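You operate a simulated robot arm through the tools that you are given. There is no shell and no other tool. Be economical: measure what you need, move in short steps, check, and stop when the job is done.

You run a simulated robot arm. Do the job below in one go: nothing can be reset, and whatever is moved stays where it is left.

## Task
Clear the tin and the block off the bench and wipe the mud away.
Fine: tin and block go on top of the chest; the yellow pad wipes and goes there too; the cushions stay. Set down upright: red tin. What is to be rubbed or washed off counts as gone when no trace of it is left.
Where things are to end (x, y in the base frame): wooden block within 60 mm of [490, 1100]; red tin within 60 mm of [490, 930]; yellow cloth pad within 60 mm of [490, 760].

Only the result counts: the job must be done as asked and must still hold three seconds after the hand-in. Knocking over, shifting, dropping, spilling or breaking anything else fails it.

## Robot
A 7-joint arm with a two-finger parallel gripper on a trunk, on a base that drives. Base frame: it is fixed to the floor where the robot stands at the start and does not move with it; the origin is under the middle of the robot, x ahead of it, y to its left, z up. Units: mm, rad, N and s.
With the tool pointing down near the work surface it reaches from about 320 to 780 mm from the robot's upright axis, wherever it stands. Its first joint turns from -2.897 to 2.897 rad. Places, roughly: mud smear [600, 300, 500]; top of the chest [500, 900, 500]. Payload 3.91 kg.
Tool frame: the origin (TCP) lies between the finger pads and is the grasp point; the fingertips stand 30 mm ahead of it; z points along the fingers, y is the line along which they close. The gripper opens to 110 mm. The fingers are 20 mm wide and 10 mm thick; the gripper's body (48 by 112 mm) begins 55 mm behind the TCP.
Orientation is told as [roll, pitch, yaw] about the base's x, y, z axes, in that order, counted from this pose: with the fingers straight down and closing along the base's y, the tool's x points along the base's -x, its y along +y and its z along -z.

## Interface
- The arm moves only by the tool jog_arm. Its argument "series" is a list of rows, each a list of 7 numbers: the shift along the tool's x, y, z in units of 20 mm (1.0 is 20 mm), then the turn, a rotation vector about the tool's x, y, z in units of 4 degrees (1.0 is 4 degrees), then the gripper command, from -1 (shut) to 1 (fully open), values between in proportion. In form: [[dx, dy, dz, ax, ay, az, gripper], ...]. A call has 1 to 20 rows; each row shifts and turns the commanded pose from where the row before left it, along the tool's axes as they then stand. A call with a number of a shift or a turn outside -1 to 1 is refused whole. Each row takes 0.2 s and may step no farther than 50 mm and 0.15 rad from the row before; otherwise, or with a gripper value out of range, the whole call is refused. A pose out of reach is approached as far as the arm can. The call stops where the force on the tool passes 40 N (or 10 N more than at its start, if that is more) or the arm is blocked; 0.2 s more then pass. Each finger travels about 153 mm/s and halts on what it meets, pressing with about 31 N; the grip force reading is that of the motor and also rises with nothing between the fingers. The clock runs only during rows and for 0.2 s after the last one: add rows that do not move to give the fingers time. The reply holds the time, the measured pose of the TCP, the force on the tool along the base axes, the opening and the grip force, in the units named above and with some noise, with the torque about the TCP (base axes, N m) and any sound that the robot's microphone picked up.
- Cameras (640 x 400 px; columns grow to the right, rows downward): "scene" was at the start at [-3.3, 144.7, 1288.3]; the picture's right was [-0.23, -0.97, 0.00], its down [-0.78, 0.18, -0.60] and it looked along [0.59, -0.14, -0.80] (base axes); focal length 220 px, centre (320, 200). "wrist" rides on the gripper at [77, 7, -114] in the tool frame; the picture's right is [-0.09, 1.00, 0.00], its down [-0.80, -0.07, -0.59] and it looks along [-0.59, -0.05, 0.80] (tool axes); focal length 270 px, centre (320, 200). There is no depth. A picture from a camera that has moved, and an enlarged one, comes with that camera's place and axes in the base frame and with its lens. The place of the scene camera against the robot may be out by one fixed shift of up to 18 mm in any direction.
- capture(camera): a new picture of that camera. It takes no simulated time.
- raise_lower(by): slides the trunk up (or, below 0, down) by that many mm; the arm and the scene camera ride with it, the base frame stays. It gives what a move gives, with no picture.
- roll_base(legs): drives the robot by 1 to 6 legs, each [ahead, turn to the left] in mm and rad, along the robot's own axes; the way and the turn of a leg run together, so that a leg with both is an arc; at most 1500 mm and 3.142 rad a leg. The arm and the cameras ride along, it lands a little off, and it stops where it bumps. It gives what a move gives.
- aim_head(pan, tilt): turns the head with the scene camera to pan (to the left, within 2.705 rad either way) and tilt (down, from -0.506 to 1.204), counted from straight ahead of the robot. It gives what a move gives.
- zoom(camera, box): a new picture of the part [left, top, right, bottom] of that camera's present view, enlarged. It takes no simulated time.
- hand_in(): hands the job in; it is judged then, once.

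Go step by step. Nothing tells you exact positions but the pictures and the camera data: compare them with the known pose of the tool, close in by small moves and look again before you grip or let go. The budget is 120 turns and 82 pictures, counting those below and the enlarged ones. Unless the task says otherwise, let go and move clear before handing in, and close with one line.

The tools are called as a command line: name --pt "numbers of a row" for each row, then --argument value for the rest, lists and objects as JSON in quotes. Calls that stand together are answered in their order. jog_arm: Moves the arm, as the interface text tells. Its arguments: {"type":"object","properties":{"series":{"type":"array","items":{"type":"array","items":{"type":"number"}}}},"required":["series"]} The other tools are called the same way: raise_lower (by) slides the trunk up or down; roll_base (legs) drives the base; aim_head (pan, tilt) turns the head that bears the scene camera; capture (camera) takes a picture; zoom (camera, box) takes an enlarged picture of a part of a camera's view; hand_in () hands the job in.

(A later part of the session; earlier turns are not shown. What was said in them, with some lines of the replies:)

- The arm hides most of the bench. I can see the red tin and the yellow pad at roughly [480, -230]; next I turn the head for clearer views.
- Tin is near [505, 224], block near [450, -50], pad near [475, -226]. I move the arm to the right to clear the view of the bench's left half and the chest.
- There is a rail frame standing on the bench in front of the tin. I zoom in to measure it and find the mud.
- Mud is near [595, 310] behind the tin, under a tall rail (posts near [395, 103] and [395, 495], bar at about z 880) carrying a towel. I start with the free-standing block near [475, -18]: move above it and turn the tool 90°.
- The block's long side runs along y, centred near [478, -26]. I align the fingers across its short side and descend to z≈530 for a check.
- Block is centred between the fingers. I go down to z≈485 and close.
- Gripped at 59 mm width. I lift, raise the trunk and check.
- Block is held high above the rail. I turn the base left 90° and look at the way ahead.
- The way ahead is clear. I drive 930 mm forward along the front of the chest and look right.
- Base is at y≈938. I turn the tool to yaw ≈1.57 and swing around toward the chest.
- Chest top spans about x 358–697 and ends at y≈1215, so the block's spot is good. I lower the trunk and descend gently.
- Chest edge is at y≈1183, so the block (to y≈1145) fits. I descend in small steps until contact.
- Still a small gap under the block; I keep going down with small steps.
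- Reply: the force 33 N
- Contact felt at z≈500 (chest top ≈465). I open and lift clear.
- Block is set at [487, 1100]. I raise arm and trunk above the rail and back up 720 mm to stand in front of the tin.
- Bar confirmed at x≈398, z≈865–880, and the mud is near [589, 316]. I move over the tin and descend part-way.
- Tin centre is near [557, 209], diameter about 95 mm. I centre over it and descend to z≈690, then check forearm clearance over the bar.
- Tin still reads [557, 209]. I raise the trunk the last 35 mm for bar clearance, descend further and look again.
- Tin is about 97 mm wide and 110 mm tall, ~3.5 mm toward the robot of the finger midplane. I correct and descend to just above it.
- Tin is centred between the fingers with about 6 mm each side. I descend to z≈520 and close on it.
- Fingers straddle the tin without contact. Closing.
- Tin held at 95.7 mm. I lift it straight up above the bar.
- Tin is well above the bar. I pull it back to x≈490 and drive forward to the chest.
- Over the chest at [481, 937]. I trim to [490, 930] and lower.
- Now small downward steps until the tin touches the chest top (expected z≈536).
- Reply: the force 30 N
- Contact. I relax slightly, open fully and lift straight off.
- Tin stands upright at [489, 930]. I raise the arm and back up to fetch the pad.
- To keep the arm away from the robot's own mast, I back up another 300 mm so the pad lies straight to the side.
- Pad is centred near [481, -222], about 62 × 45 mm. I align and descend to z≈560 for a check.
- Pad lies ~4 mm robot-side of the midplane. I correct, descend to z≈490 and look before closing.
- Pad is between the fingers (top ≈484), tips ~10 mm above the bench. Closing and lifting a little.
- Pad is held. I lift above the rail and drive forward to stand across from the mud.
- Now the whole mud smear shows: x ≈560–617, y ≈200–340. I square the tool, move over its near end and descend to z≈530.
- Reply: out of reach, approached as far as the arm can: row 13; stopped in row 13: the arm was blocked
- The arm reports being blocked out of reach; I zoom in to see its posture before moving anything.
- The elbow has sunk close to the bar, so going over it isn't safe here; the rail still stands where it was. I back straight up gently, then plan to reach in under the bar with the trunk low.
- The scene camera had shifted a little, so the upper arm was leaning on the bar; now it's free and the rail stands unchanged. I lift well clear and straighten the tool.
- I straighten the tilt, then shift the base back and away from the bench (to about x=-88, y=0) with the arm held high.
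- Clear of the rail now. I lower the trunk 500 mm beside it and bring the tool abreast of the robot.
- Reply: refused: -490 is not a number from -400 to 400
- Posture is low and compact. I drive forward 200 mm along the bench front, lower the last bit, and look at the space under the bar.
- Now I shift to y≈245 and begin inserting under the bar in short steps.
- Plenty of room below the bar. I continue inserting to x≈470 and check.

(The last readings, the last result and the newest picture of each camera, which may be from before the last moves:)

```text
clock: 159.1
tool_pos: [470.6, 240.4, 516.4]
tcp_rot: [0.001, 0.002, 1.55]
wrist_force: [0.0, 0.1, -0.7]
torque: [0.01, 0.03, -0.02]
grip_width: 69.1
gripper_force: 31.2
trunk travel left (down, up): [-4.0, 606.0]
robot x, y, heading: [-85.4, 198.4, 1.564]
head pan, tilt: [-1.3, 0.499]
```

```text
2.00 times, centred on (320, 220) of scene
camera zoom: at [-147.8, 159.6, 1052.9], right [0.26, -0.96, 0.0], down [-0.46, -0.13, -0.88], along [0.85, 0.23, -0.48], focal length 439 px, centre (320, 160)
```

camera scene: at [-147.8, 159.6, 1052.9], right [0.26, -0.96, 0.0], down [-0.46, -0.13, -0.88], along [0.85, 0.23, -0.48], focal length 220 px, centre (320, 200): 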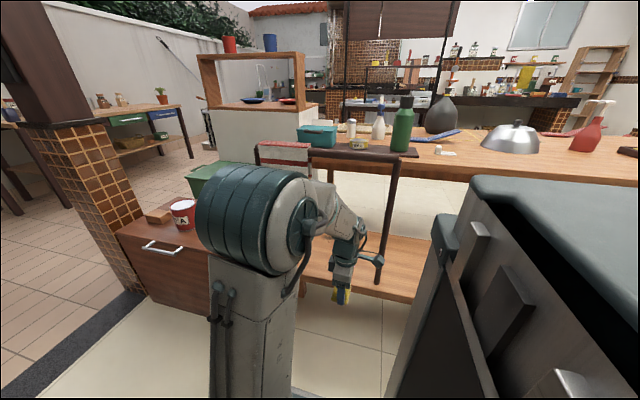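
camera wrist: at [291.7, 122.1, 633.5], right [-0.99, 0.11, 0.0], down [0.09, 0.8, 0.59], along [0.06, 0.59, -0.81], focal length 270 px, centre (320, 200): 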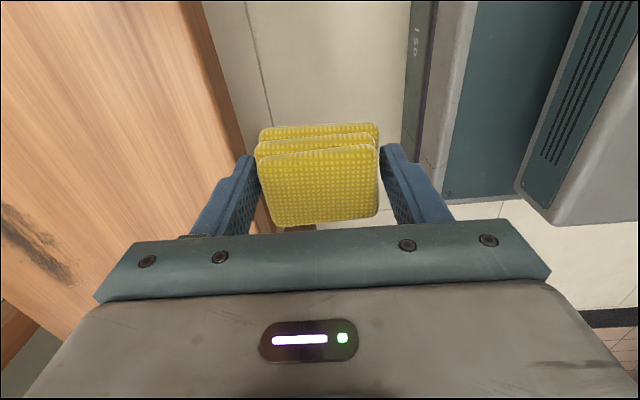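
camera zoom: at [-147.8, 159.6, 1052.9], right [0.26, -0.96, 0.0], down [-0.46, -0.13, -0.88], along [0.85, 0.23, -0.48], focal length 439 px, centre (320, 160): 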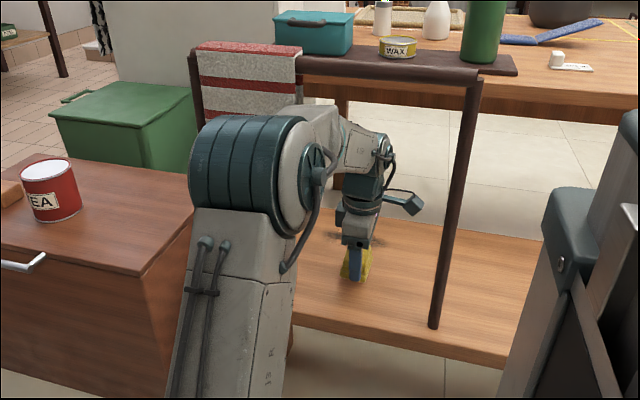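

Forearm runs clearly under the bar. I continue to x≈576, y≈207.

jog_arm --pt "0 -1 0 0 0 0 -1" --pt "0 -1 0 0 0 0 -1" --pt "0 -1 0 0 0 0 -1" --pt "0.5 -1 0 0 0 0 -1" --pt "0.5 -0.8 0 0 0 0 -1" --pt "0.7 -0.5 0 0 0 0 -1"

zoom --camera "scene" --box '[180, 120, 460, 320]'

capture --camera "wrist"

```text
clock: 160.5
tool_pos: [578.0, 203.7, 517.5]
tcp_rot: [0.0, 0.001, 1.55]
wrist_force: [0.6, 0.3, -0.6]
torque: [0.01, 0.01, 0.03]
grip_width: 69.2
gripper_force: 30.9
trunk travel left (down, up): [-4.0, 606.0]
robot x, y, heading: [-84.7, 197.4, 1.567]
head pan, tilt: [-1.3, 0.499]
```

```text
2.00 times, centred on (320, 220) of scene
camera zoom: at [-147.7, 159.7, 1052.9], right [0.26, -0.96, 0.0], down [-0.46, -0.13, -0.88], along [0.85, 0.23, -0.48], focal length 439 px, centre (320, 160)
```

zoom: 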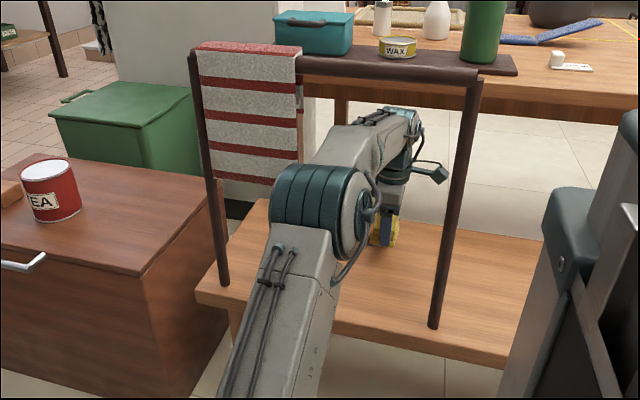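

```text
20 pictures are left
camera wrist: at [568.5, 127.2, 633.7], right [-0.99, 0.11, 0.0], down [0.09, 0.8, 0.59], along [0.06, 0.59, -0.81], focal length 270 px, centre (320, 200)
```

wrist: 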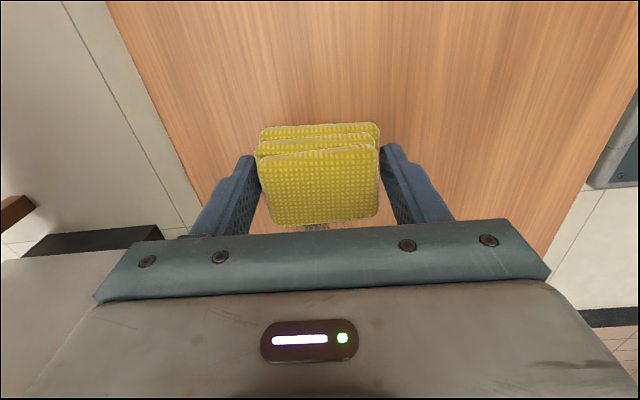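

The arm reaches in neatly under the bar. I lower the pad to light contact.

jog_arm --pt "0 0 1 0 0 0 -1" --pt "0 0 0.15 0 0 0 -1" --pt "0 0 0.1 0 0 0 -1" --pt "0 0 0.1 0 0 0 -1" --pt "0 0 0 0 0 0 -1"

```text
clock: 161.7
tool_pos: [577.2, 205.6, 491.2]
tcp_rot: [0.002, 0.001, 1.548]
wrist_force: [0.4, -0.2, 0.7]
torque: [0.04, -0.07, 0.03]
grip_width: 68.9
gripper_force: 30.9
trunk travel left (down, up): [-4.0, 606.0]
robot x, y, heading: [-86.2, 201.5, 1.569]
head pan, tilt: [-1.3, 0.499]
```

jog_arm --pt "0 0 0.06 0 0 0 -1" --pt "0 0 0.06 0 0 0 -1" --pt "0 0 0 0 0 0 -1"

```text
clock: 162.5
tool_pos: [575.5, 205.3, 491.9]
tcp_rot: [-0.001, 0.002, 1.552]
wrist_force: [2.0, 0.6, 11.9]
torque: [0.18, 0.13, -0.01]
grip_width: 68.9
gripper_force: 31.8
trunk travel left (down, up): [-4.0, 606.0]
robot x, y, heading: [-88.6, 198.5, 1.565]
head pan, tilt: [-1.3, 0.499]
```

About 12 N of pressure. I stroke along +y, shift outward, and stroke back.

jog_arm --pt "-0.6 0 0 0 0 0 -1" --pt "-0.6 0 0 0 0 0 -1" --pt "-0.6 0 0 0 0 0 -1" --pt "-0.6 0 0 0 0 0 -1" --pt "-0.6 0 0 0 0 0 -1" --pt "-0.6 0 0 0 0 0 -1" --pt "-0.6 0 0 0 0 0 -1" --pt "-0.6 0 0 0 0 0 -1" --pt "-0.6 0 0 0 0 0 -1" --pt "-0.6 0 0 0 0 0 -1" --pt "-0.6 0 0 0 0 0 -1"

zoom --camera "scene" --box '[180, 120, 460, 320]'

```text
clock: 164.9
tool_pos: [580.2, 335.9, 490.5]
tcp_rot: [-0.003, 0.001, 1.548]
wrist_force: [-0.2, -12.6, 28.2]
torque: [-0.2, 0.31, 0.08]
grip_width: 68.9
gripper_force: 31.4
trunk travel left (down, up): [-4.0, 606.0]
robot x, y, heading: [-88.5, 195.8, 1.567]
head pan, tilt: [-1.3, 0.499]
```

```text
2.00 times, centred on (320, 220) of scene
camera zoom: at [-149.7, 158.6, 1052.8], right [0.26, -0.96, 0.0], down [-0.46, -0.13, -0.88], along [0.85, 0.23, -0.48], focal length 439 px, centre (320, 160)
```

zoom: 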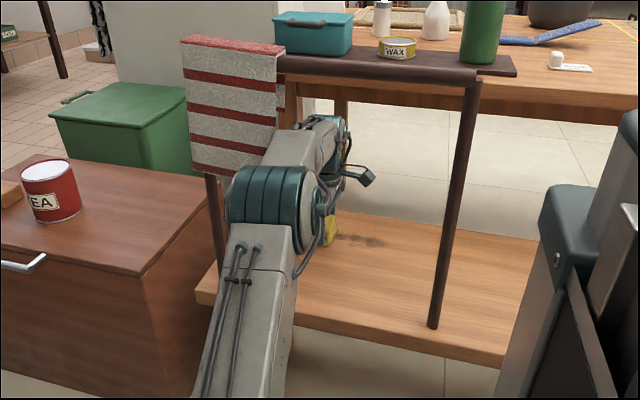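

The forearm has nudged the hanging towel sideways; I move back from it at once by stroking toward -y, then inspect.

jog_arm --pt "0.6 0 0 0 0 0 -1" --pt "0.6 0 0 0 0 0 -1" --pt "0.6 0 0 0 0 0 -1" --pt "0.6 0 0 0 0 0 -1" --pt "0.6 0 0 0 0 0 -1" --pt "0.6 0 0 0 0 0 -1" --pt "0.6 0 0 0 0 0 -1" --pt "0.6 0 0 0 0 0 -1" --pt "0.6 0 0 0 0 0 -1" --pt "0.6 0 0 0 0 0 -1" --pt "0.6 0 0 0 0 0 -1"

zoom --camera "scene" --box '[180, 120, 460, 320]'

```text
clock: 167.3
tool_pos: [575.7, 206.1, 491.0]
tcp_rot: [0.002, 0.002, 1.55]
wrist_force: [0.4, 7.8, 20.3]
torque: [0.23, -0.03, -0.04]
grip_width: 69.2
gripper_force: 30.8
trunk travel left (down, up): [-4.0, 606.0]
robot x, y, heading: [-84.4, 198.2, 1.568]
head pan, tilt: [-1.3, 0.499]
```

```text
2.00 times, centred on (320, 220) of scene
camera zoom: at [-149.1, 159.9, 1052.9], right [0.26, -0.96, 0.0], down [-0.46, -0.13, -0.88], along [0.85, 0.23, -0.48], focal length 439 px, centre (320, 160)
```

zoom: 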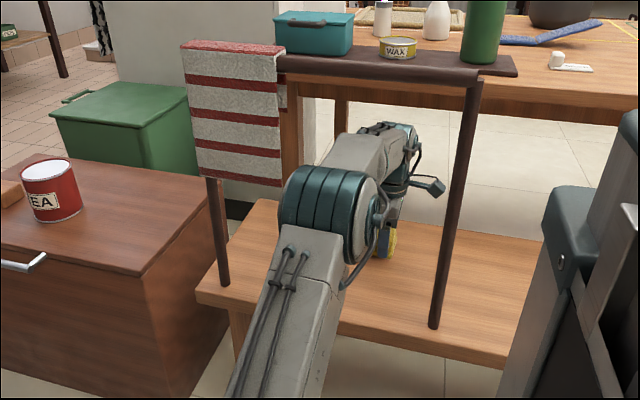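

The towel slid about 20 mm along the bar; I'll set that right afterwards. First I continue wiping, keeping y below 292.

jog_arm --pt "0 -0.6 0 0 0 0 -1" --pt "0 -0.6 0 0 0 0 -1" --pt "-0.7 0 0 0 0 0 -1" --pt "-0.7 0 0 0 0 0 -1" --pt "-0.7 0 0 0 0 0 -1" --pt "-0.7 0 0 0 0 0 -1" --pt "-0.7 0 0 0 0 0 -1" --pt "-0.7 0 0 0 0 0 -1" --pt "0 0.7 0 0 0 0 -1" --pt "0 0.7 0 0 0 0 -1" --pt "0 0.6 0 0 0 0 -1" --pt "0.7 0 0 0 0 0 -1" --pt "0.7 0 0 0 0 0 -1" --pt "0.7 0 0 0 0 0 -1" --pt "0.7 0 0 0 0 0 -1" --pt "0.7 0 0 0 0 0 -1" --pt "0.7 0 0 0 0 0 -1"

jog_arm --pt "0 -0.5 0 0 0 0 -1" --pt "0 -0.5 0 0 0 0 -1" --pt "-0.7 0 0 0 0 0 -1" --pt "-0.7 0 0 0 0 0 -1" --pt "-0.7 0 0 0 0 0 -1" --pt "-0.7 0 0 0 0 0 -1" --pt "-0.7 0 0 0 0 0 -1" --pt "-0.7 0 0 0 0 0 -1" --pt "0.7 0 0 0 0 0 -1" --pt "0.7 0 0 0 0 0 -1" --pt "0.7 0 0 0 0 0 -1" --pt "0.7 0 0 0 0 0 -1" --pt "0.7 0 0 0 0 0 -1" --pt "0.7 0 0 0 0 0 -1" --pt "0.7 0 0 0 0 0 -1" --pt "0.7 0 0 0 0 0 -1" --pt "0.7 0 -0.5 0 0 0 -1" --pt "0.5 0 -1 0 0 0 -1"

capture --camera "wrist"

```text
clock: 170.9
tool_pos: [558.6, 205.6, 491.0]
tcp_rot: [0.0, 0.002, 1.549]
wrist_force: [0.3, 8.3, 18.0]
torque: [0.27, 0.0, -0.03]
grip_width: 69.0
gripper_force: 31.1
trunk travel left (down, up): [-4.0, 606.0]
robot x, y, heading: [-87.3, 198.9, 1.567]
head pan, tilt: [-1.3, 0.499]
```

```text
clock: 174.7
tool_pos: [577.7, 153.4, 517.4]
tcp_rot: [0.003, 0.003, 1.55]
wrist_force: [-0.2, 0.7, -0.5]
torque: [-0.01, 0.03, 0.0]
grip_width: 69.1
gripper_force: 31.0
trunk travel left (down, up): [-4.0, 606.0]
robot x, y, heading: [-86.3, 198.8, 1.565]
head pan, tilt: [-1.3, 0.499]
```

```text
17 pictures are left
camera wrist: at [569.7, 77.1, 632.2], right [-0.99, 0.11, 0.0], down [0.09, 0.8, 0.59], along [0.06, 0.59, -0.81], focal length 270 px, centre (320, 200)
```

wrist: 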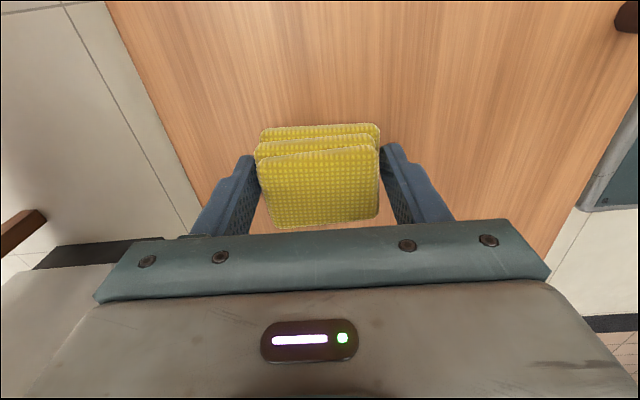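

No pictures to waste: the near part looks clean. To wipe the far end (y to 345) without touching the towel, I work the base back in small steps while keeping the tool in place, lifted.

jog_arm --pt "-1 0 0 0 0 0 -1" --pt "-1 0 0 0 0 0 -1" --pt "-1 0 0 0 0 0 -1" --pt "-1 0 0 0 0 0 -1" --pt "-1 0 0 0 0 0 -1" --pt "-1 0 0 0 0 0 -1" --pt "-0.3 0 0 0 0 0 -1"

roll_base --legs '[[-47, 0]]'

jog_arm --pt "-1 0 0 0 0 0 -1" --pt "-1 0 0 0 0 0 -1" --pt "-0.3 0 0 0 0 0 -1"

roll_base --legs '[[-47, 0]]'

jog_arm --pt "-1 0 0 0 0 0 -1" --pt "-1 0 0 0 0 0 -1" --pt "-0.3 0 0 0 0 0 -1"

roll_base --legs '[[-47, 0]]'

zoom --camera "scene" --box '[150, 100, 450, 340]'

```text
clock: 176.3
tool_pos: [581.9, 279.7, 517.6]
tcp_rot: [0.002, 0.002, 1.551]
wrist_force: [0.2, -0.1, 1.0]
torque: [-0.03, -0.01, 0.0]
grip_width: 69.2
gripper_force: 31.2
trunk travel left (down, up): [-4.0, 606.0]
robot x, y, heading: [-86.3, 198.3, 1.569]
head pan, tilt: [-1.3, 0.499]
```

```text
clock: 177.2
tool_pos: [582.2, 232.5, 517.8]
tcp_rot: [0.002, 0.001, 1.55]
wrist_force: [0.4, -0.2, -1.1]
torque: [0.01, 0.01, 0.02]
grip_width: 69.2
gripper_force: 31.0
trunk travel left (down, up): [-4.0, 606.0]
robot x, y, heading: [-86.1, 152.3, 1.567]
head pan, tilt: [-1.3, 0.499]
```

```text
clock: 178.0
tool_pos: [582.6, 278.5, 516.7]
tcp_rot: [0.001, 0.003, 1.551]
wrist_force: [-0.5, -0.3, -0.7]
torque: [0.03, 0.01, -0.01]
grip_width: 69.2
gripper_force: 30.9
trunk travel left (down, up): [-4.0, 606.0]
robot x, y, heading: [-89.2, 150.5, 1.564]
head pan, tilt: [-1.3, 0.499]
```

```text
clock: 178.9
tool_pos: [582.7, 229.7, 517.0]
tcp_rot: [0.003, 0.001, 1.549]
wrist_force: [0.2, -0.4, -0.6]
torque: [-0.01, -0.02, 0.0]
grip_width: 69.0
gripper_force: 31.2
trunk travel left (down, up): [-4.0, 606.0]
robot x, y, heading: [-88.1, 104.5, 1.566]
head pan, tilt: [-1.3, 0.499]
```

```text
clock: 179.7
tool_pos: [582.5, 274.8, 516.2]
tcp_rot: [0.002, 0.002, 1.55]
wrist_force: [-0.1, 0.7, 0.2]
torque: [0.0, -0.03, 0.0]
grip_width: 69.3
gripper_force: 30.9
trunk travel left (down, up): [-4.0, 606.0]
robot x, y, heading: [-85.5, 104.9, 1.567]
head pan, tilt: [-1.3, 0.499]
```

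```text
clock: 180.6
tool_pos: [583.5, 227.5, 517.4]
tcp_rot: [0.003, 0.001, 1.55]
wrist_force: [-0.1, 0.2, 0.2]
torque: [-0.02, 0.03, 0.01]
grip_width: 69.5
gripper_force: 30.7
trunk travel left (down, up): [-4.0, 606.0]
robot x, y, heading: [-85.6, 55.5, 1.572]
head pan, tilt: [-1.3, 0.499]
```

```text
1.67 times, centred on (300, 220) of scene
camera zoom: at [-148.2, 17.6, 1052.9], right [0.26, -0.96, 0.0], down [-0.46, -0.13, -0.88], along [0.85, 0.23, -0.48], focal length 366 px, centre (353, 167)
```

zoom: 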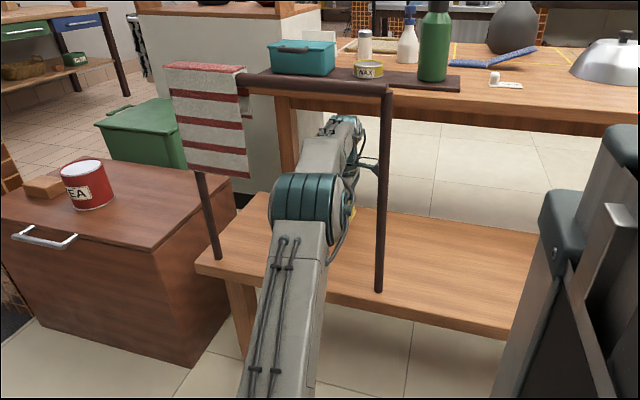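

Well clear now. I go to y≈285, press down, and stroke the far end in three lanes up to y≈340.

jog_arm --pt "-1 0 0 0 0 0 -1" --pt "-1 0 0 0 0 0 -1" --pt "-0.9 0 0 0 0 0 -1" --pt "0 0 1 0 0 0 -1" --pt "0 0 0.3 0 0 0 -1" --pt "0 0 0.1 0 0 0 -1" --pt "0 0 0 0 0 0 -1"

```text
clock: 182.2
tool_pos: [584.3, 285.6, 489.7]
tcp_rot: [-0.002, -0.001, 1.551]
wrist_force: [-5.4, -0.5, 12.0]
torque: [-0.13, 0.24, 0.0]
grip_width: 69.1
gripper_force: 31.2
trunk travel left (down, up): [-4.0, 606.0]
robot x, y, heading: [-85.0, 54.5, 1.565]
head pan, tilt: [-1.3, 0.499]
```

jog_arm --pt "-0.7 0 0 0 0 0 -1" --pt "-0.7 0 0 0 0 0 -1" --pt "-0.7 0 0 0 0 0 -1" --pt "-0.6 0 0 0 0 0 -1" --pt "0 -0.6 0 0 0 0 -1" --pt "0 -0.5 0 0 0 0 -1" --pt "0.7 0 0 0 0 0 -1" --pt "0.7 0 0 0 0 0 -1" --pt "0.7 0 0 0 0 0 -1" --pt "0.6 0 0 0 0 0 -1" --pt "0 0.7 0 0 0 0 -1" --pt "0 0.7 0 0 0 0 -1" --pt "0 0.7 0 0 0 0 -1" --pt "-0.7 0 0 0 0 0 -1" --pt "-0.7 0 0 0 0 0 -1" --pt "-0.7 0 0 0 0 0 -1" --pt "-0.6 0 0 0 0 0 -1"

jog_arm --pt "0 -0.6 0 0 0 0 -1" --pt "0 -0.6 0 0 0 0 -1" --pt "0.7 0 0 0 0 0 -1" --pt "0.7 0 0 0 0 0 -1" --pt "0.7 0 0 0 0 0 -1" --pt "0.7 0 0 0 0 0 -1" --pt "0.7 0 0 0 0 0 -1" --pt "-0.7 0 0 0 0 0 -1" --pt "-0.7 0 0 0 0 0 -1" --pt "-0.7 0 0 0 0 0 -1" --pt "-0.7 0 0 0 0 0 -1" --pt "-0.7 0 0 0 0 0 -1" --pt "0.7 0 0 0 0 0 -1" --pt "0.7 0 0 0 0 0 -1" --pt "0.7 0 0 0 0 0 -1" --pt "0.7 0 0 0 0 0 -1" --pt "0.7 0 0 0 0 0 -1" --pt "0.7 0 0 0 0 0 -1"

jog_arm --pt "0.7 0 0 0 0 0 -1" --pt "0.7 0 0 0 0 0 -1" --pt "0 0 -1 0 0 0 -1" --pt "0 0 -0.5 0 0 0 -1"

zoom --camera "scene" --box '[200, 140, 400, 300]'

```text
clock: 185.8
tool_pos: [558.6, 337.1, 489.4]
tcp_rot: [-0.003, 0.0, 1.547]
wrist_force: [-1.6, -10.3, 22.7]
torque: [-0.33, 0.06, 0.04]
grip_width: 69.3
gripper_force: 30.8
out of reach, approached as far as the arm can: row 6
trunk travel left (down, up): [-4.0, 606.0]
robot x, y, heading: [-85.4, 55.7, 1.565]
head pan, tilt: [-1.3, 0.499]
```

```text
clock: 189.6
tool_pos: [580.1, 252.8, 488.6]
tcp_rot: [-0.002, 0.002, 1.55]
wrist_force: [-0.9, 8.4, 21.5]
torque: [0.3, 0.05, -0.04]
grip_width: 69.3
gripper_force: 31.6
trunk travel left (down, up): [-4.0, 606.0]
robot x, y, heading: [-84.6, 54.3, 1.564]
head pan, tilt: [-1.3, 0.499]
```

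```text
clock: 190.6
tool_pos: [579.4, 225.6, 515.3]
tcp_rot: [0.003, 0.005, 1.55]
wrist_force: [-0.3, 0.2, -0.2]
torque: [0.02, 0.02, -0.04]
grip_width: 69.0
gripper_force: 31.1
trunk travel left (down, up): [-4.0, 606.0]
robot x, y, heading: [-89.1, 56.3, 1.571]
head pan, tilt: [-1.3, 0.499]
```

```text
2.50 times, centred on (300, 220) of scene
camera zoom: at [-148.2, 17.6, 1052.8], right [0.26, -0.96, 0.0], down [-0.46, -0.13, -0.88], along [0.85, 0.23, -0.48], focal length 549 px, centre (370, 150)
```

zoom: 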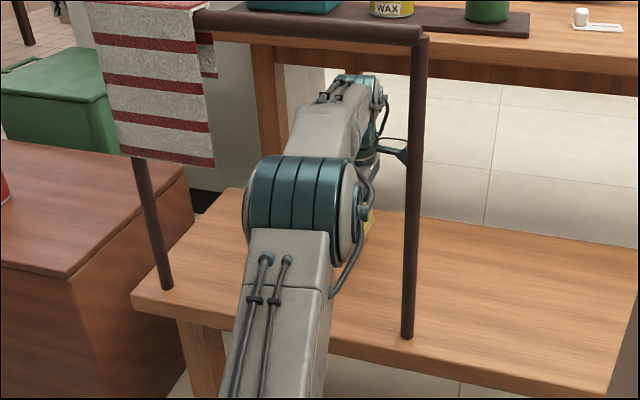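

I withdraw the arm from under the bar and check the bench.

jog_arm --pt "-1 0 0 0 0 0 -1" --pt "0 1 0 0 0 0 -1" --pt "0 1 0 0 0 0 -1" --pt "0 1 0 0 0 0 -1" --pt "0 1 0 0 0 0 -1" --pt "0 1 0 0 0 0 -1" --pt "0 1 0 0 0 0 -1" --pt "0 1 0 0 0 0 -1" --pt "0 1 0 0 0 0 -1" --pt "0 1 0 0 0 0 -1" --pt "0 1 0 0 0 0 -1" --pt "0 1 0 0 0 0 -1" --pt "0 1 0 0 0 0 -1" --pt "0 1 0 0 0 0 -1" --pt "0 1 0 0 0 0 -1"

zoom --camera "scene" --box '[200, 110, 420, 286]'

```text
clock: 193.8
tool_pos: [298.8, 251.8, 517.8]
tcp_rot: [0.003, 0.0, 1.549]
wrist_force: [-0.1, -0.1, -0.1]
torque: [0.01, 0.01, 0.01]
grip_width: 69.3
gripper_force: 31.1
trunk travel left (down, up): [-4.0, 606.0]
robot x, y, heading: [-84.7, 58.4, 1.565]
head pan, tilt: [-1.3, 0.499]
```

```text
2.27 times, centred on (310, 198) of scene
camera zoom: at [-148.2, 17.7, 1052.9], right [0.26, -0.96, 0.0], down [-0.46, -0.13, -0.88], along [0.85, 0.23, -0.48], focal length 499 px, centre (343, 204)
```

zoom: 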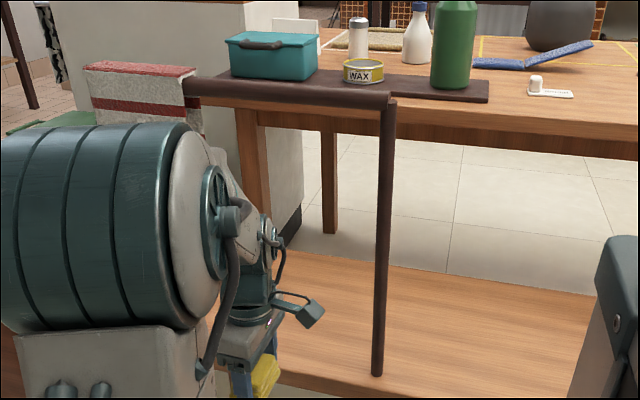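

roll_base --legs '[[-80, 0]]'

capture --camera "wrist"

```text
clock: 194.9
tool_pos: [299.4, 171.0, 517.5]
tcp_rot: [0.0, 0.002, 1.547]
wrist_force: [0.8, -0.5, -0.5]
torque: [0.01, 0.03, 0.02]
grip_width: 68.8
gripper_force: 31.2
trunk travel left (down, up): [-4.0, 606.0]
robot x, y, heading: [-83.0, -22.3, 1.565]
head pan, tilt: [-1.3, 0.499]
```

```text
13 pictures are left
camera wrist: at [290.5, 94.1, 633.4], right [-0.99, 0.11, 0.0], down [0.09, 0.8, 0.59], along [0.06, 0.59, -0.81], focal length 270 px, centre (320, 200)
```

wrist: 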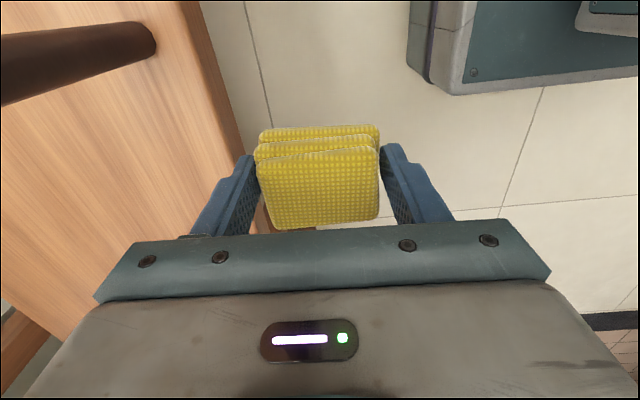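

The visible bench where the mud lay is clean. I drive back clear of the rail, raise the trunk, and carry the pad to the chest.

roll_base --legs '[[-185, 0]]'

raise_lower --by 400

raise_lower --by 180

roll_base --legs '[[880, 0]]'

aim_head --pan -1.9 --tilt 0.85

capture --camera "scene"

```text
clock: 196.4
tool_pos: [298.3, -12.9, 517.8]
tcp_rot: [0.001, 0.003, 1.545]
wrist_force: [0.9, -0.3, -0.6]
torque: [0.01, 0.01, 0.0]
grip_width: 69.4
gripper_force: 31.2
trunk travel left (down, up): [-4.0, 606.0]
robot x, y, heading: [-88.5, -204.6, 1.561]
head pan, tilt: [-1.3, 0.499]
```

```text
clock: 200.2
tool_pos: [298.2, -12.3, 918.1]
tcp_rot: [0.002, 0.002, 1.545]
wrist_force: [0.0, 0.3, -0.5]
torque: [0.0, 0.01, 0.03]
grip_width: 68.8
gripper_force: 30.7
trunk travel left (down, up): [-404.0, 206.0]
robot x, y, heading: [-89.1, -206.9, 1.564]
head pan, tilt: [-1.3, 0.499]
```

```text
clock: 202.2
tool_pos: [298.7, -12.4, 1097.2]
tcp_rot: [0.001, 0.003, 1.544]
wrist_force: [-0.4, 0.1, -0.2]
torque: [-0.02, -0.01, -0.02]
grip_width: 69.2
gripper_force: 30.7
trunk travel left (down, up): [-584.0, 26.0]
robot x, y, heading: [-87.6, -205.1, 1.56]
head pan, tilt: [-1.3, 0.499]
```

```text
clock: 206.8
tool_pos: [308.1, 854.7, 1098.7]
tcp_rot: [0.002, 0.001, 1.541]
wrist_force: [-0.6, -0.4, -0.2]
torque: [0.02, 0.04, 0.03]
grip_width: 69.1
gripper_force: 31.4
trunk travel left (down, up): [-584.0, 26.0]
robot x, y, heading: [-79.2, 668.3, 1.559]
head pan, tilt: [-1.3, 0.499]
```

```text
clock: 207.8
tool_pos: [307.6, 855.2, 1098.9]
tcp_rot: [0.002, 0.002, 1.54]
wrist_force: [0.0, 0.2, -1.4]
torque: [0.02, 0.03, 0.02]
grip_width: 69.4
gripper_force: 30.4
trunk travel left (down, up): [-584.0, 26.0]
robot x, y, heading: [-77.8, 667.2, 1.561]
head pan, tilt: [-1.901, 0.85]
```

```text
12 pictures are left
camera scene: at [-155.4, 575.7, 1603.0], right [-0.33, -0.94, 0.0], down [-0.71, 0.25, -0.66], along [0.62, -0.22, -0.75], focal length 220 px, centre (320, 200)
```

scene: 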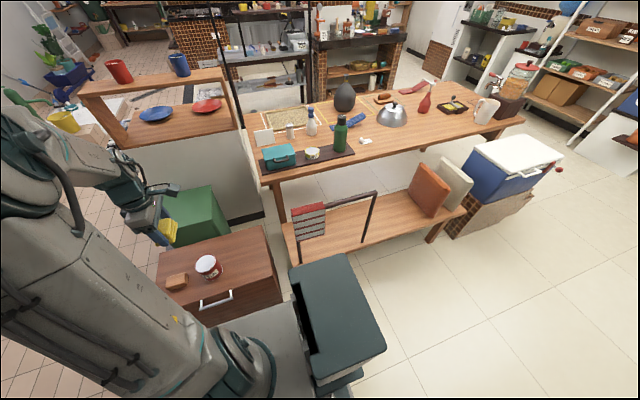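

zoom --camera "scene" --box '[270, 180, 390, 270]'

jog_arm --pt "0.6 -1 0 0 0 0 -1" --pt "0.6 -1 0 0 0 0 -1" --pt "0.6 -1 0 0 0 0 -1" --pt "0.6 -1 0 0 0 0 -1" --pt "0.6 -1 0 0 0 0 -1" --pt "0.6 -1 0 0 0 0 -1" --pt "0.6 -1 0 0 0 0 -1" --pt "0.4 -1 0 0 0 0 -1" --pt "0 -1 0 0 0 0 -1"

raise_lower --by -400

```text
4.44 times, centred on (330, 225) of scene
camera zoom: at [-155.4, 575.7, 1603.0], right [-0.33, -0.94, 0.0], down [-0.71, 0.25, -0.66], along [0.62, -0.22, -0.75], focal length 976 px, centre (276, 89)
```

zoom: 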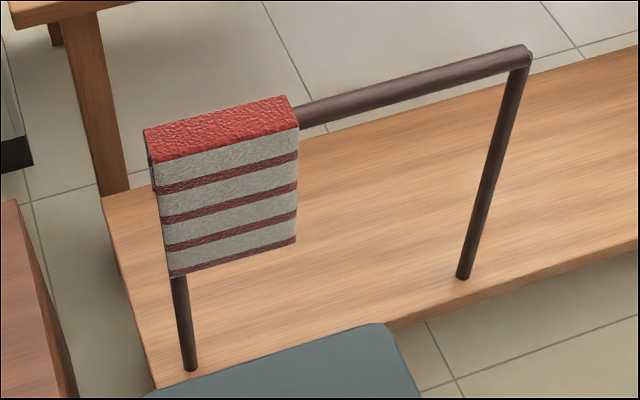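

```text
clock: 209.8
tool_pos: [488.2, 757.3, 1097.1]
tcp_rot: [0.001, 0.001, 1.541]
wrist_force: [0.2, -0.6, -0.1]
torque: [0.0, -0.03, -0.02]
grip_width: 69.3
gripper_force: 31.4
trunk travel left (down, up): [-584.0, 26.0]
robot x, y, heading: [-75.5, 663.0, 1.559]
head pan, tilt: [-1.901, 0.85]
```

```text
clock: 213.6
tool_pos: [486.3, 757.3, 698.5]
tcp_rot: [0.002, 0.002, 1.541]
wrist_force: [0.4, 0.7, 0.3]
torque: [0.0, 0.02, 0.03]
grip_width: 69.2
gripper_force: 31.2
trunk travel left (down, up): [-184.0, 426.0]
robot x, y, heading: [-78.6, 664.4, 1.559]
head pan, tilt: [-1.901, 0.85]
```

Bench by the rail looks clean where visible. I lower the pad onto the chest.

jog_arm --pt "0 0 1 0 0 0 -1" --pt "0 0 1 0 0 0 -1" --pt "0 0 1 0 0 0 -1" --pt "0 0 1 0 0 0 -1" --pt "0 0 1 0 0 0 -1" --pt "0 0 1 0 0 0 -1" --pt "0 0 1 0 0 0 -1" --pt "0 0 1 0 0 0 -1" --pt "0 0 1 0 0 0 -1" --pt "0 0 0.15 0 0 0 -1" --pt "0 0 0.1 0 0 0 -1" --pt "0 0 0.1 0 0 0 -1"

jog_arm --pt "0 0 0.1 0 0 0 -1" --pt "0 0 0.08 0 0 0 -1" --pt "0 0 0 0 0 0 -1"

```text
clock: 216.2
tool_pos: [485.6, 757.7, 511.3]
tcp_rot: [0.001, 0.002, 1.541]
wrist_force: [0.4, -0.3, 0.1]
torque: [0.0, -0.02, 0.02]
grip_width: 69.0
gripper_force: 31.4
trunk travel left (down, up): [-184.0, 426.0]
robot x, y, heading: [-76.6, 665.9, 1.559]
head pan, tilt: [-1.901, 0.85]
```

```text
clock: 217.0
tool_pos: [486.6, 757.3, 508.0]
tcp_rot: [0.004, 0.001, 1.54]
wrist_force: [0.6, 0.3, -0.1]
torque: [-0.01, -0.03, 0.0]
grip_width: 69.0
gripper_force: 30.7
trunk travel left (down, up): [-184.0, 426.0]
robot x, y, heading: [-80.0, 665.3, 1.559]
head pan, tilt: [-1.901, 0.85]
```

jog_arm --pt "0 0 0.08 0 0 0 -1" --pt "0 0 0.06 0 0 0 -1" --pt "0 0 0 0 0 0 -1"

```text
clock: 217.8
tool_pos: [487.3, 757.3, 506.8]
tcp_rot: [-0.001, 0.003, 1.541]
wrist_force: [-1.1, -0.7, 16.1]
torque: [-0.03, 0.23, -0.01]
grip_width: 69.0
gripper_force: 30.7
trunk travel left (down, up): [-184.0, 426.0]
robot x, y, heading: [-77.4, 663.0, 1.559]
head pan, tilt: [-1.901, 0.85]
```

Contact. I release the pad and rise.

jog_arm --pt "0 0 0 0 0 0 0" --pt "0 0 0 0 0 0 0.8" --pt "0 0 0 0 0 0 0.8" --pt "0 0 -0.5 0 0 0 0.8" --pt "0 0 -1 0 0 0 0.8" --pt "0 0 -1 0 0 0 0.8" --pt "0 0 -1 0 0 0 0.8" --pt "0 0 -1 0 0 0 0.8" --pt "0 0 -1 0 0 0 0.8" --pt "0 0 -1 0 0 0 0.8"

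raise_lower --by 400

capture --camera "scene"

```text
clock: 220.0
tool_pos: [485.9, 758.0, 634.3]
tcp_rot: [0.003, 0.002, 1.541]
wrist_force: [-0.4, 0.3, -0.4]
torque: [0.04, -0.01, -0.01]
grip_width: 99.2
gripper_force: 0.1
trunk travel left (down, up): [-184.0, 426.0]
robot x, y, heading: [-80.2, 666.2, 1.557]
head pan, tilt: [-1.901, 0.85]
```

```text
clock: 223.9
tool_pos: [485.6, 757.1, 1034.4]
tcp_rot: [0.002, 0.002, 1.541]
wrist_force: [-0.4, 0.1, 0.3]
torque: [-0.02, 0.01, 0.03]
grip_width: 98.8
gripper_force: 0.0
trunk travel left (down, up): [-584.0, 26.0]
robot x, y, heading: [-81.0, 668.3, 1.561]
head pan, tilt: [-1.901, 0.85]
```

```text
10 pictures are left
camera scene: at [-155.3, 575.6, 1602.9], right [-0.34, -0.94, 0.0], down [-0.71, 0.25, -0.66], along [0.62, -0.22, -0.75], focal length 220 px, centre (320, 200)
```

scene: 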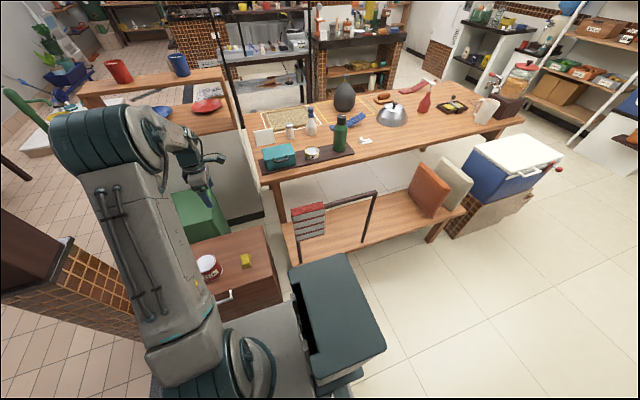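

Pad is on the chest next to the tin. I drive back toward the rail, high above it, to check the mud spot and the towel.

roll_base --legs '[[-330, 0]]'

jog_arm --pt "1 0 0 0 0 0 0.8" --pt "1 0 0 0 0 0 0.8" --pt "1 0 0 0 0 0 0.8" --pt "1 0 0 0 0 0 0.8" --pt "1 0 0 0 0 0 0.8" --pt "1 0 0 0 0 0 0.8" --pt "1 0 0 0 0 0 0.8" --pt "1 0 0 0 0 0 0.8" --pt "1 0 0 0 0 0 0.8" --pt "1 0 0 0 0 0 0.8"

capture --camera "wrist"

```text
clock: 226.0
tool_pos: [480.4, 425.8, 1034.5]
tcp_rot: [0.002, 0.002, 1.529]
wrist_force: [0.3, -0.7, 0.4]
torque: [0.01, 0.0, 0.01]
grip_width: 99.0
gripper_force: 0.0
trunk travel left (down, up): [-584.0, 26.0]
robot x, y, heading: [-82.5, 341.2, 1.547]
head pan, tilt: [-1.901, 0.85]
```

```text
clock: 228.2
tool_pos: [471.5, 226.2, 1034.1]
tcp_rot: [0.002, 0.002, 1.531]
wrist_force: [0.2, -0.2, -0.2]
torque: [0.0, -0.01, 0.0]
grip_width: 99.3
gripper_force: 0.0
trunk travel left (down, up): [-584.0, 26.0]
robot x, y, heading: [-84.2, 339.0, 1.549]
head pan, tilt: [-1.901, 0.85]
```

```text
9 pictures are left
camera wrist: at [462.6, 149.3, 1149.6], right [-0.99, 0.13, 0.0], down [0.1, 0.8, 0.59], along [0.08, 0.59, -0.81], focal length 270 px, centre (320, 200)
```

wrist: 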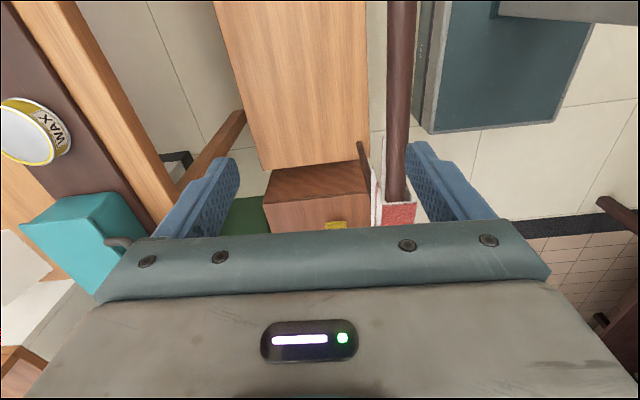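

zoom --camera "wrist" --box '[200, 0, 400, 170]'

```text
2.35 times, centred on (300, 85) of wrist
camera zoom: at [462.6, 149.3, 1149.6], right [-0.99, 0.13, 0.0], down [0.1, 0.8, 0.59], along [0.08, 0.59, -0.81], focal length 636 px, centre (367, 471)
```

zoom: 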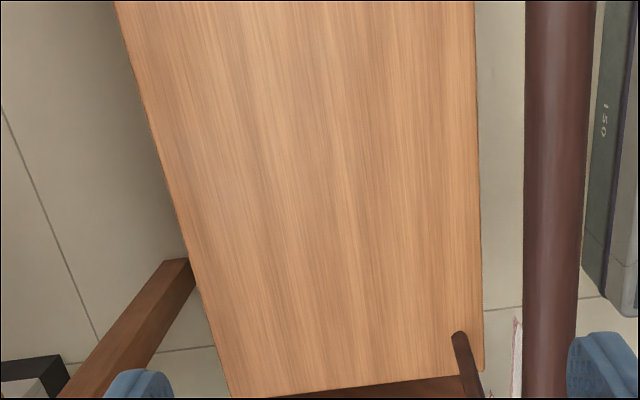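

The mud is completely gone. Now the towel: its near end is at y≈358 and should be about 26 mm nearer (-y). I move over it with the fingers straddling it in x.

jog_arm --pt "0 0 0 0 0 -0.57 0.8" --pt "-1 0.37 0 0 0 0 0.8" --pt "-1 0.37 0 0 0 0 0.8" --pt "-1 0.37 0 0 0 0 0.8" --pt "-1 0.37 0 0 0 0 0.8" --pt "-1 0.37 0 0 0 0 0.8" --pt "-1 0.37 0 0 0 0 0.8" --pt "-1 0.37 0 0 0 0 0.8" --pt "-1 0.37 0 0 0 0 0.8" --pt "-1 0.37 0 0 0 0 0.8" --pt "-1 0.37 0 0 0 0 0.8" --pt "0 0 1 0 0 0 0.8" --pt "0 0 1 0 0 0 0.8" --pt "0 0 1 0 0 0 0.8"

capture --camera "wrist"

```text
clock: 231.2
tool_pos: [399.6, 425.9, 974.5]
tcp_rot: [0.001, 0.001, 1.57]
wrist_force: [-0.3, 0.6, 0.1]
torque: [-0.01, 0.0, -0.03]
grip_width: 99.1
gripper_force: 0.1
trunk travel left (down, up): [-584.0, 26.0]
robot x, y, heading: [-86.3, 340.5, 1.547]
head pan, tilt: [-1.901, 0.85]
```

```text
7 pictures are left
camera wrist: at [391.6, 348.9, 1089.4], right [-1.0, 0.09, 0.0], down [0.07, 0.8, 0.59], along [0.05, 0.59, -0.81], focal length 270 px, centre (320, 200)
```

wrist: 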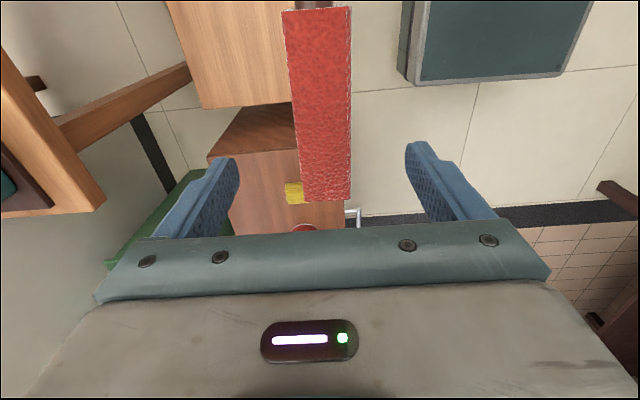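

Towel top z≈896, y 353–494, 43 mm thick. I lower the open fingers around it and close to light grip.

jog_arm --pt "0 0.1 1 0 0 0 0.8" --pt "0 0 1 0 0 0 0.8" --pt "0 0 1 0 0 0 0.8" --pt "0 0 1 0 0 0 0.8" --pt "0 0 0.5 0 0 0 0.8" --pt "0 0 0 0 0 0 0.4" --pt "0 0 0 0 0 0 0.1" --pt "0 0 0 0 0 0 -0.1" --pt "0 0 0 0 0 0 -0.2" --pt "0 0 0 0 0 0 -0.28" --pt "0 0 0 0 0 0 -0.28"

```text
clock: 233.6
tool_pos: [395.9, 426.3, 883.6]
tcp_rot: [0.002, 0.002, 1.572]
wrist_force: [-0.6, 0.6, 0.4]
torque: [-0.03, 0.01, 0.0]
grip_width: 41.5
gripper_force: 30.6
trunk travel left (down, up): [-584.0, 26.0]
robot x, y, heading: [-86.1, 339.8, 1.549]
head pan, tilt: [-1.901, 0.85]
```

Gripped at 41.5 mm without side load. I slide it 26 mm toward -y slowly.

jog_arm --pt "0.1 0 0 0 0 0 -0.28" --pt "0.1 0 0 0 0 0 -0.28" --pt "0.1 0 0 0 0 0 -0.28" --pt "0.1 0 0 0 0 0 -0.28" --pt "0.1 0 0 0 0 0 -0.28"

capture --camera "wrist"

```text
clock: 234.8
tool_pos: [396.6, 415.7, 884.7]
tcp_rot: [0.002, 0.002, 1.571]
wrist_force: [-0.7, 0.6, 0.4]
torque: [0.04, 0.04, 0.07]
grip_width: 41.6
gripper_force: 30.9
trunk travel left (down, up): [-584.0, 26.0]
robot x, y, heading: [-84.0, 335.7, 1.547]
head pan, tilt: [-1.901, 0.85]
```

```text
6 pictures are left
camera wrist: at [389.9, 339.4, 999.1], right [-1.0, 0.09, 0.0], down [0.07, 0.8, 0.59], along [0.05, 0.59, -0.81], focal length 270 px, centre (320, 200)
```

wrist: 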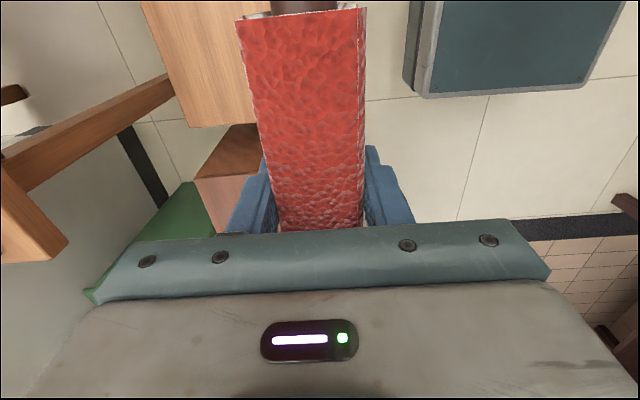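

The towel follows freely. I move the remaining 16 mm and release.

jog_arm --pt "0.1 0 0 0 0 0 -0.28" --pt "0.1 0 0 0 0 0 -0.28" --pt "0.1 0 0 0 0 0 -0.28" --pt "0.1 0 0 0 0 0 -0.28" --pt "0.1 0 0 0 0 0 -0.28" --pt "0.1 0 0 0 0 0 -0.28" --pt "0.1 0 0 0 0 0 -0.28" --pt "0.1 0 0 0 0 0 -0.28" --pt "0 0 0 0 0 0 -0.28" --pt "0 0 0 0 0 0 -0.15" --pt "0 0 0 0 0 0 0.1" --pt "0 0 0 0 0 0 0.8" --pt "0 0 0 0 0 0 0.8" --pt "0 0 -1 0 0 0 0.8" --pt "0 0 -1 0 0 0 0.8" --pt "0 0 -1 0 0 0 0.8" --pt "0 0 -1 0 0 0 0.8" --pt "0 0 -1 0 0 0 0.8" --pt "0 0 -1 0 0 0 0.8"

capture --camera "wrist"

capture --camera "scene"

```text
clock: 238.8
tool_pos: [397.6, 398.7, 1003.2]
tcp_rot: [0.002, 0.001, 1.568]
wrist_force: [-0.4, 1.2, 0.6]
torque: [0.03, -0.01, -0.01]
grip_width: 98.8
gripper_force: 0.1
trunk travel left (down, up): [-584.0, 26.0]
robot x, y, heading: [-83.2, 336.8, 1.548]
head pan, tilt: [-1.901, 0.85]
```

```text
5 pictures are left
camera wrist: at [390.7, 322.1, 1118.9], right [-1.0, 0.09, 0.0], down [0.07, 0.8, 0.59], along [0.05, 0.59, -0.81], focal length 270 px, centre (320, 200)
```

wrist: 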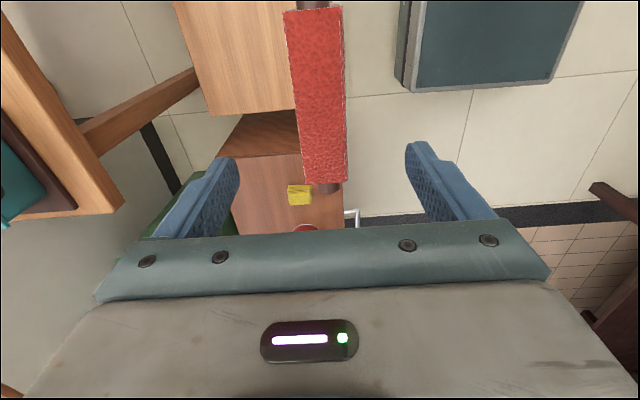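

```text
4 pictures are left
camera scene: at [-162.4, 250.5, 1602.9], right [-0.34, -0.94, 0.0], down [-0.71, 0.26, -0.66], along [0.62, -0.23, -0.75], focal length 220 px, centre (320, 200)
```

scene: 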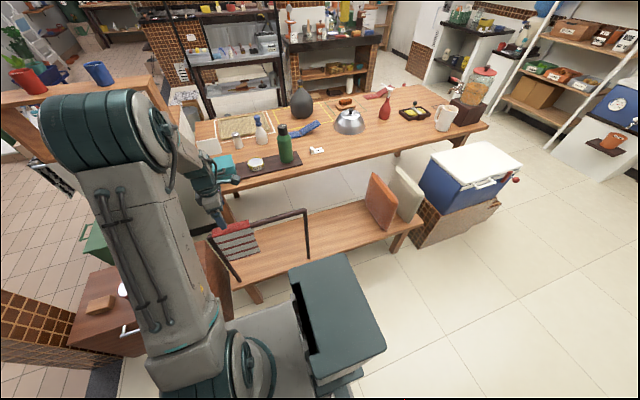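

Towel is back where it hung (near end y≈327, bar end showing as at the start). One last look at the chest.

aim_head --pan -0.9 --tilt 0.7

capture --camera "scene"

```text
clock: 240.1
tool_pos: [397.5, 398.8, 1003.7]
tcp_rot: [0.002, 0.002, 1.57]
wrist_force: [-0.2, -0.4, 0.0]
torque: [-0.02, 0.03, 0.04]
grip_width: 99.3
gripper_force: 0.0
trunk travel left (down, up): [-584.0, 26.0]
robot x, y, heading: [-90.5, 338.8, 1.548]
head pan, tilt: [-0.901, 0.7]
```

```text
3 pictures are left
camera scene: at [-167.6, 328.6, 1615.2], right [0.6, -0.8, 0.0], down [-0.51, -0.39, -0.76], along [0.61, 0.46, -0.64], focal length 220 px, centre (320, 200)
```

scene: 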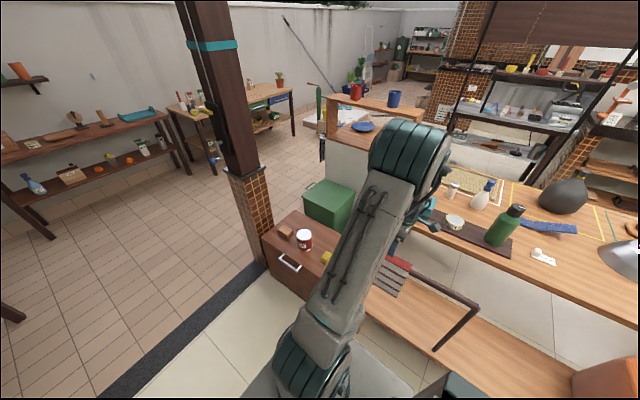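

Block, upright tin and pad are all on the chest, the bench is clean, and the gripper is open and clear above the rail. I hand in.

hand_in

```text
The job is handed in.
```

The wooden block, the upright red tin and the yellow pad are on the chest at their spots, and no mud is left on the bench. While wiping, my forearm slid the towel on the rail about 26 mm along its bar. I slid it back to within a few millimetres of where it hung, as far as the pictures show. The arm also leaned on the rail's bar once, and the rail didn't move in the pictures.
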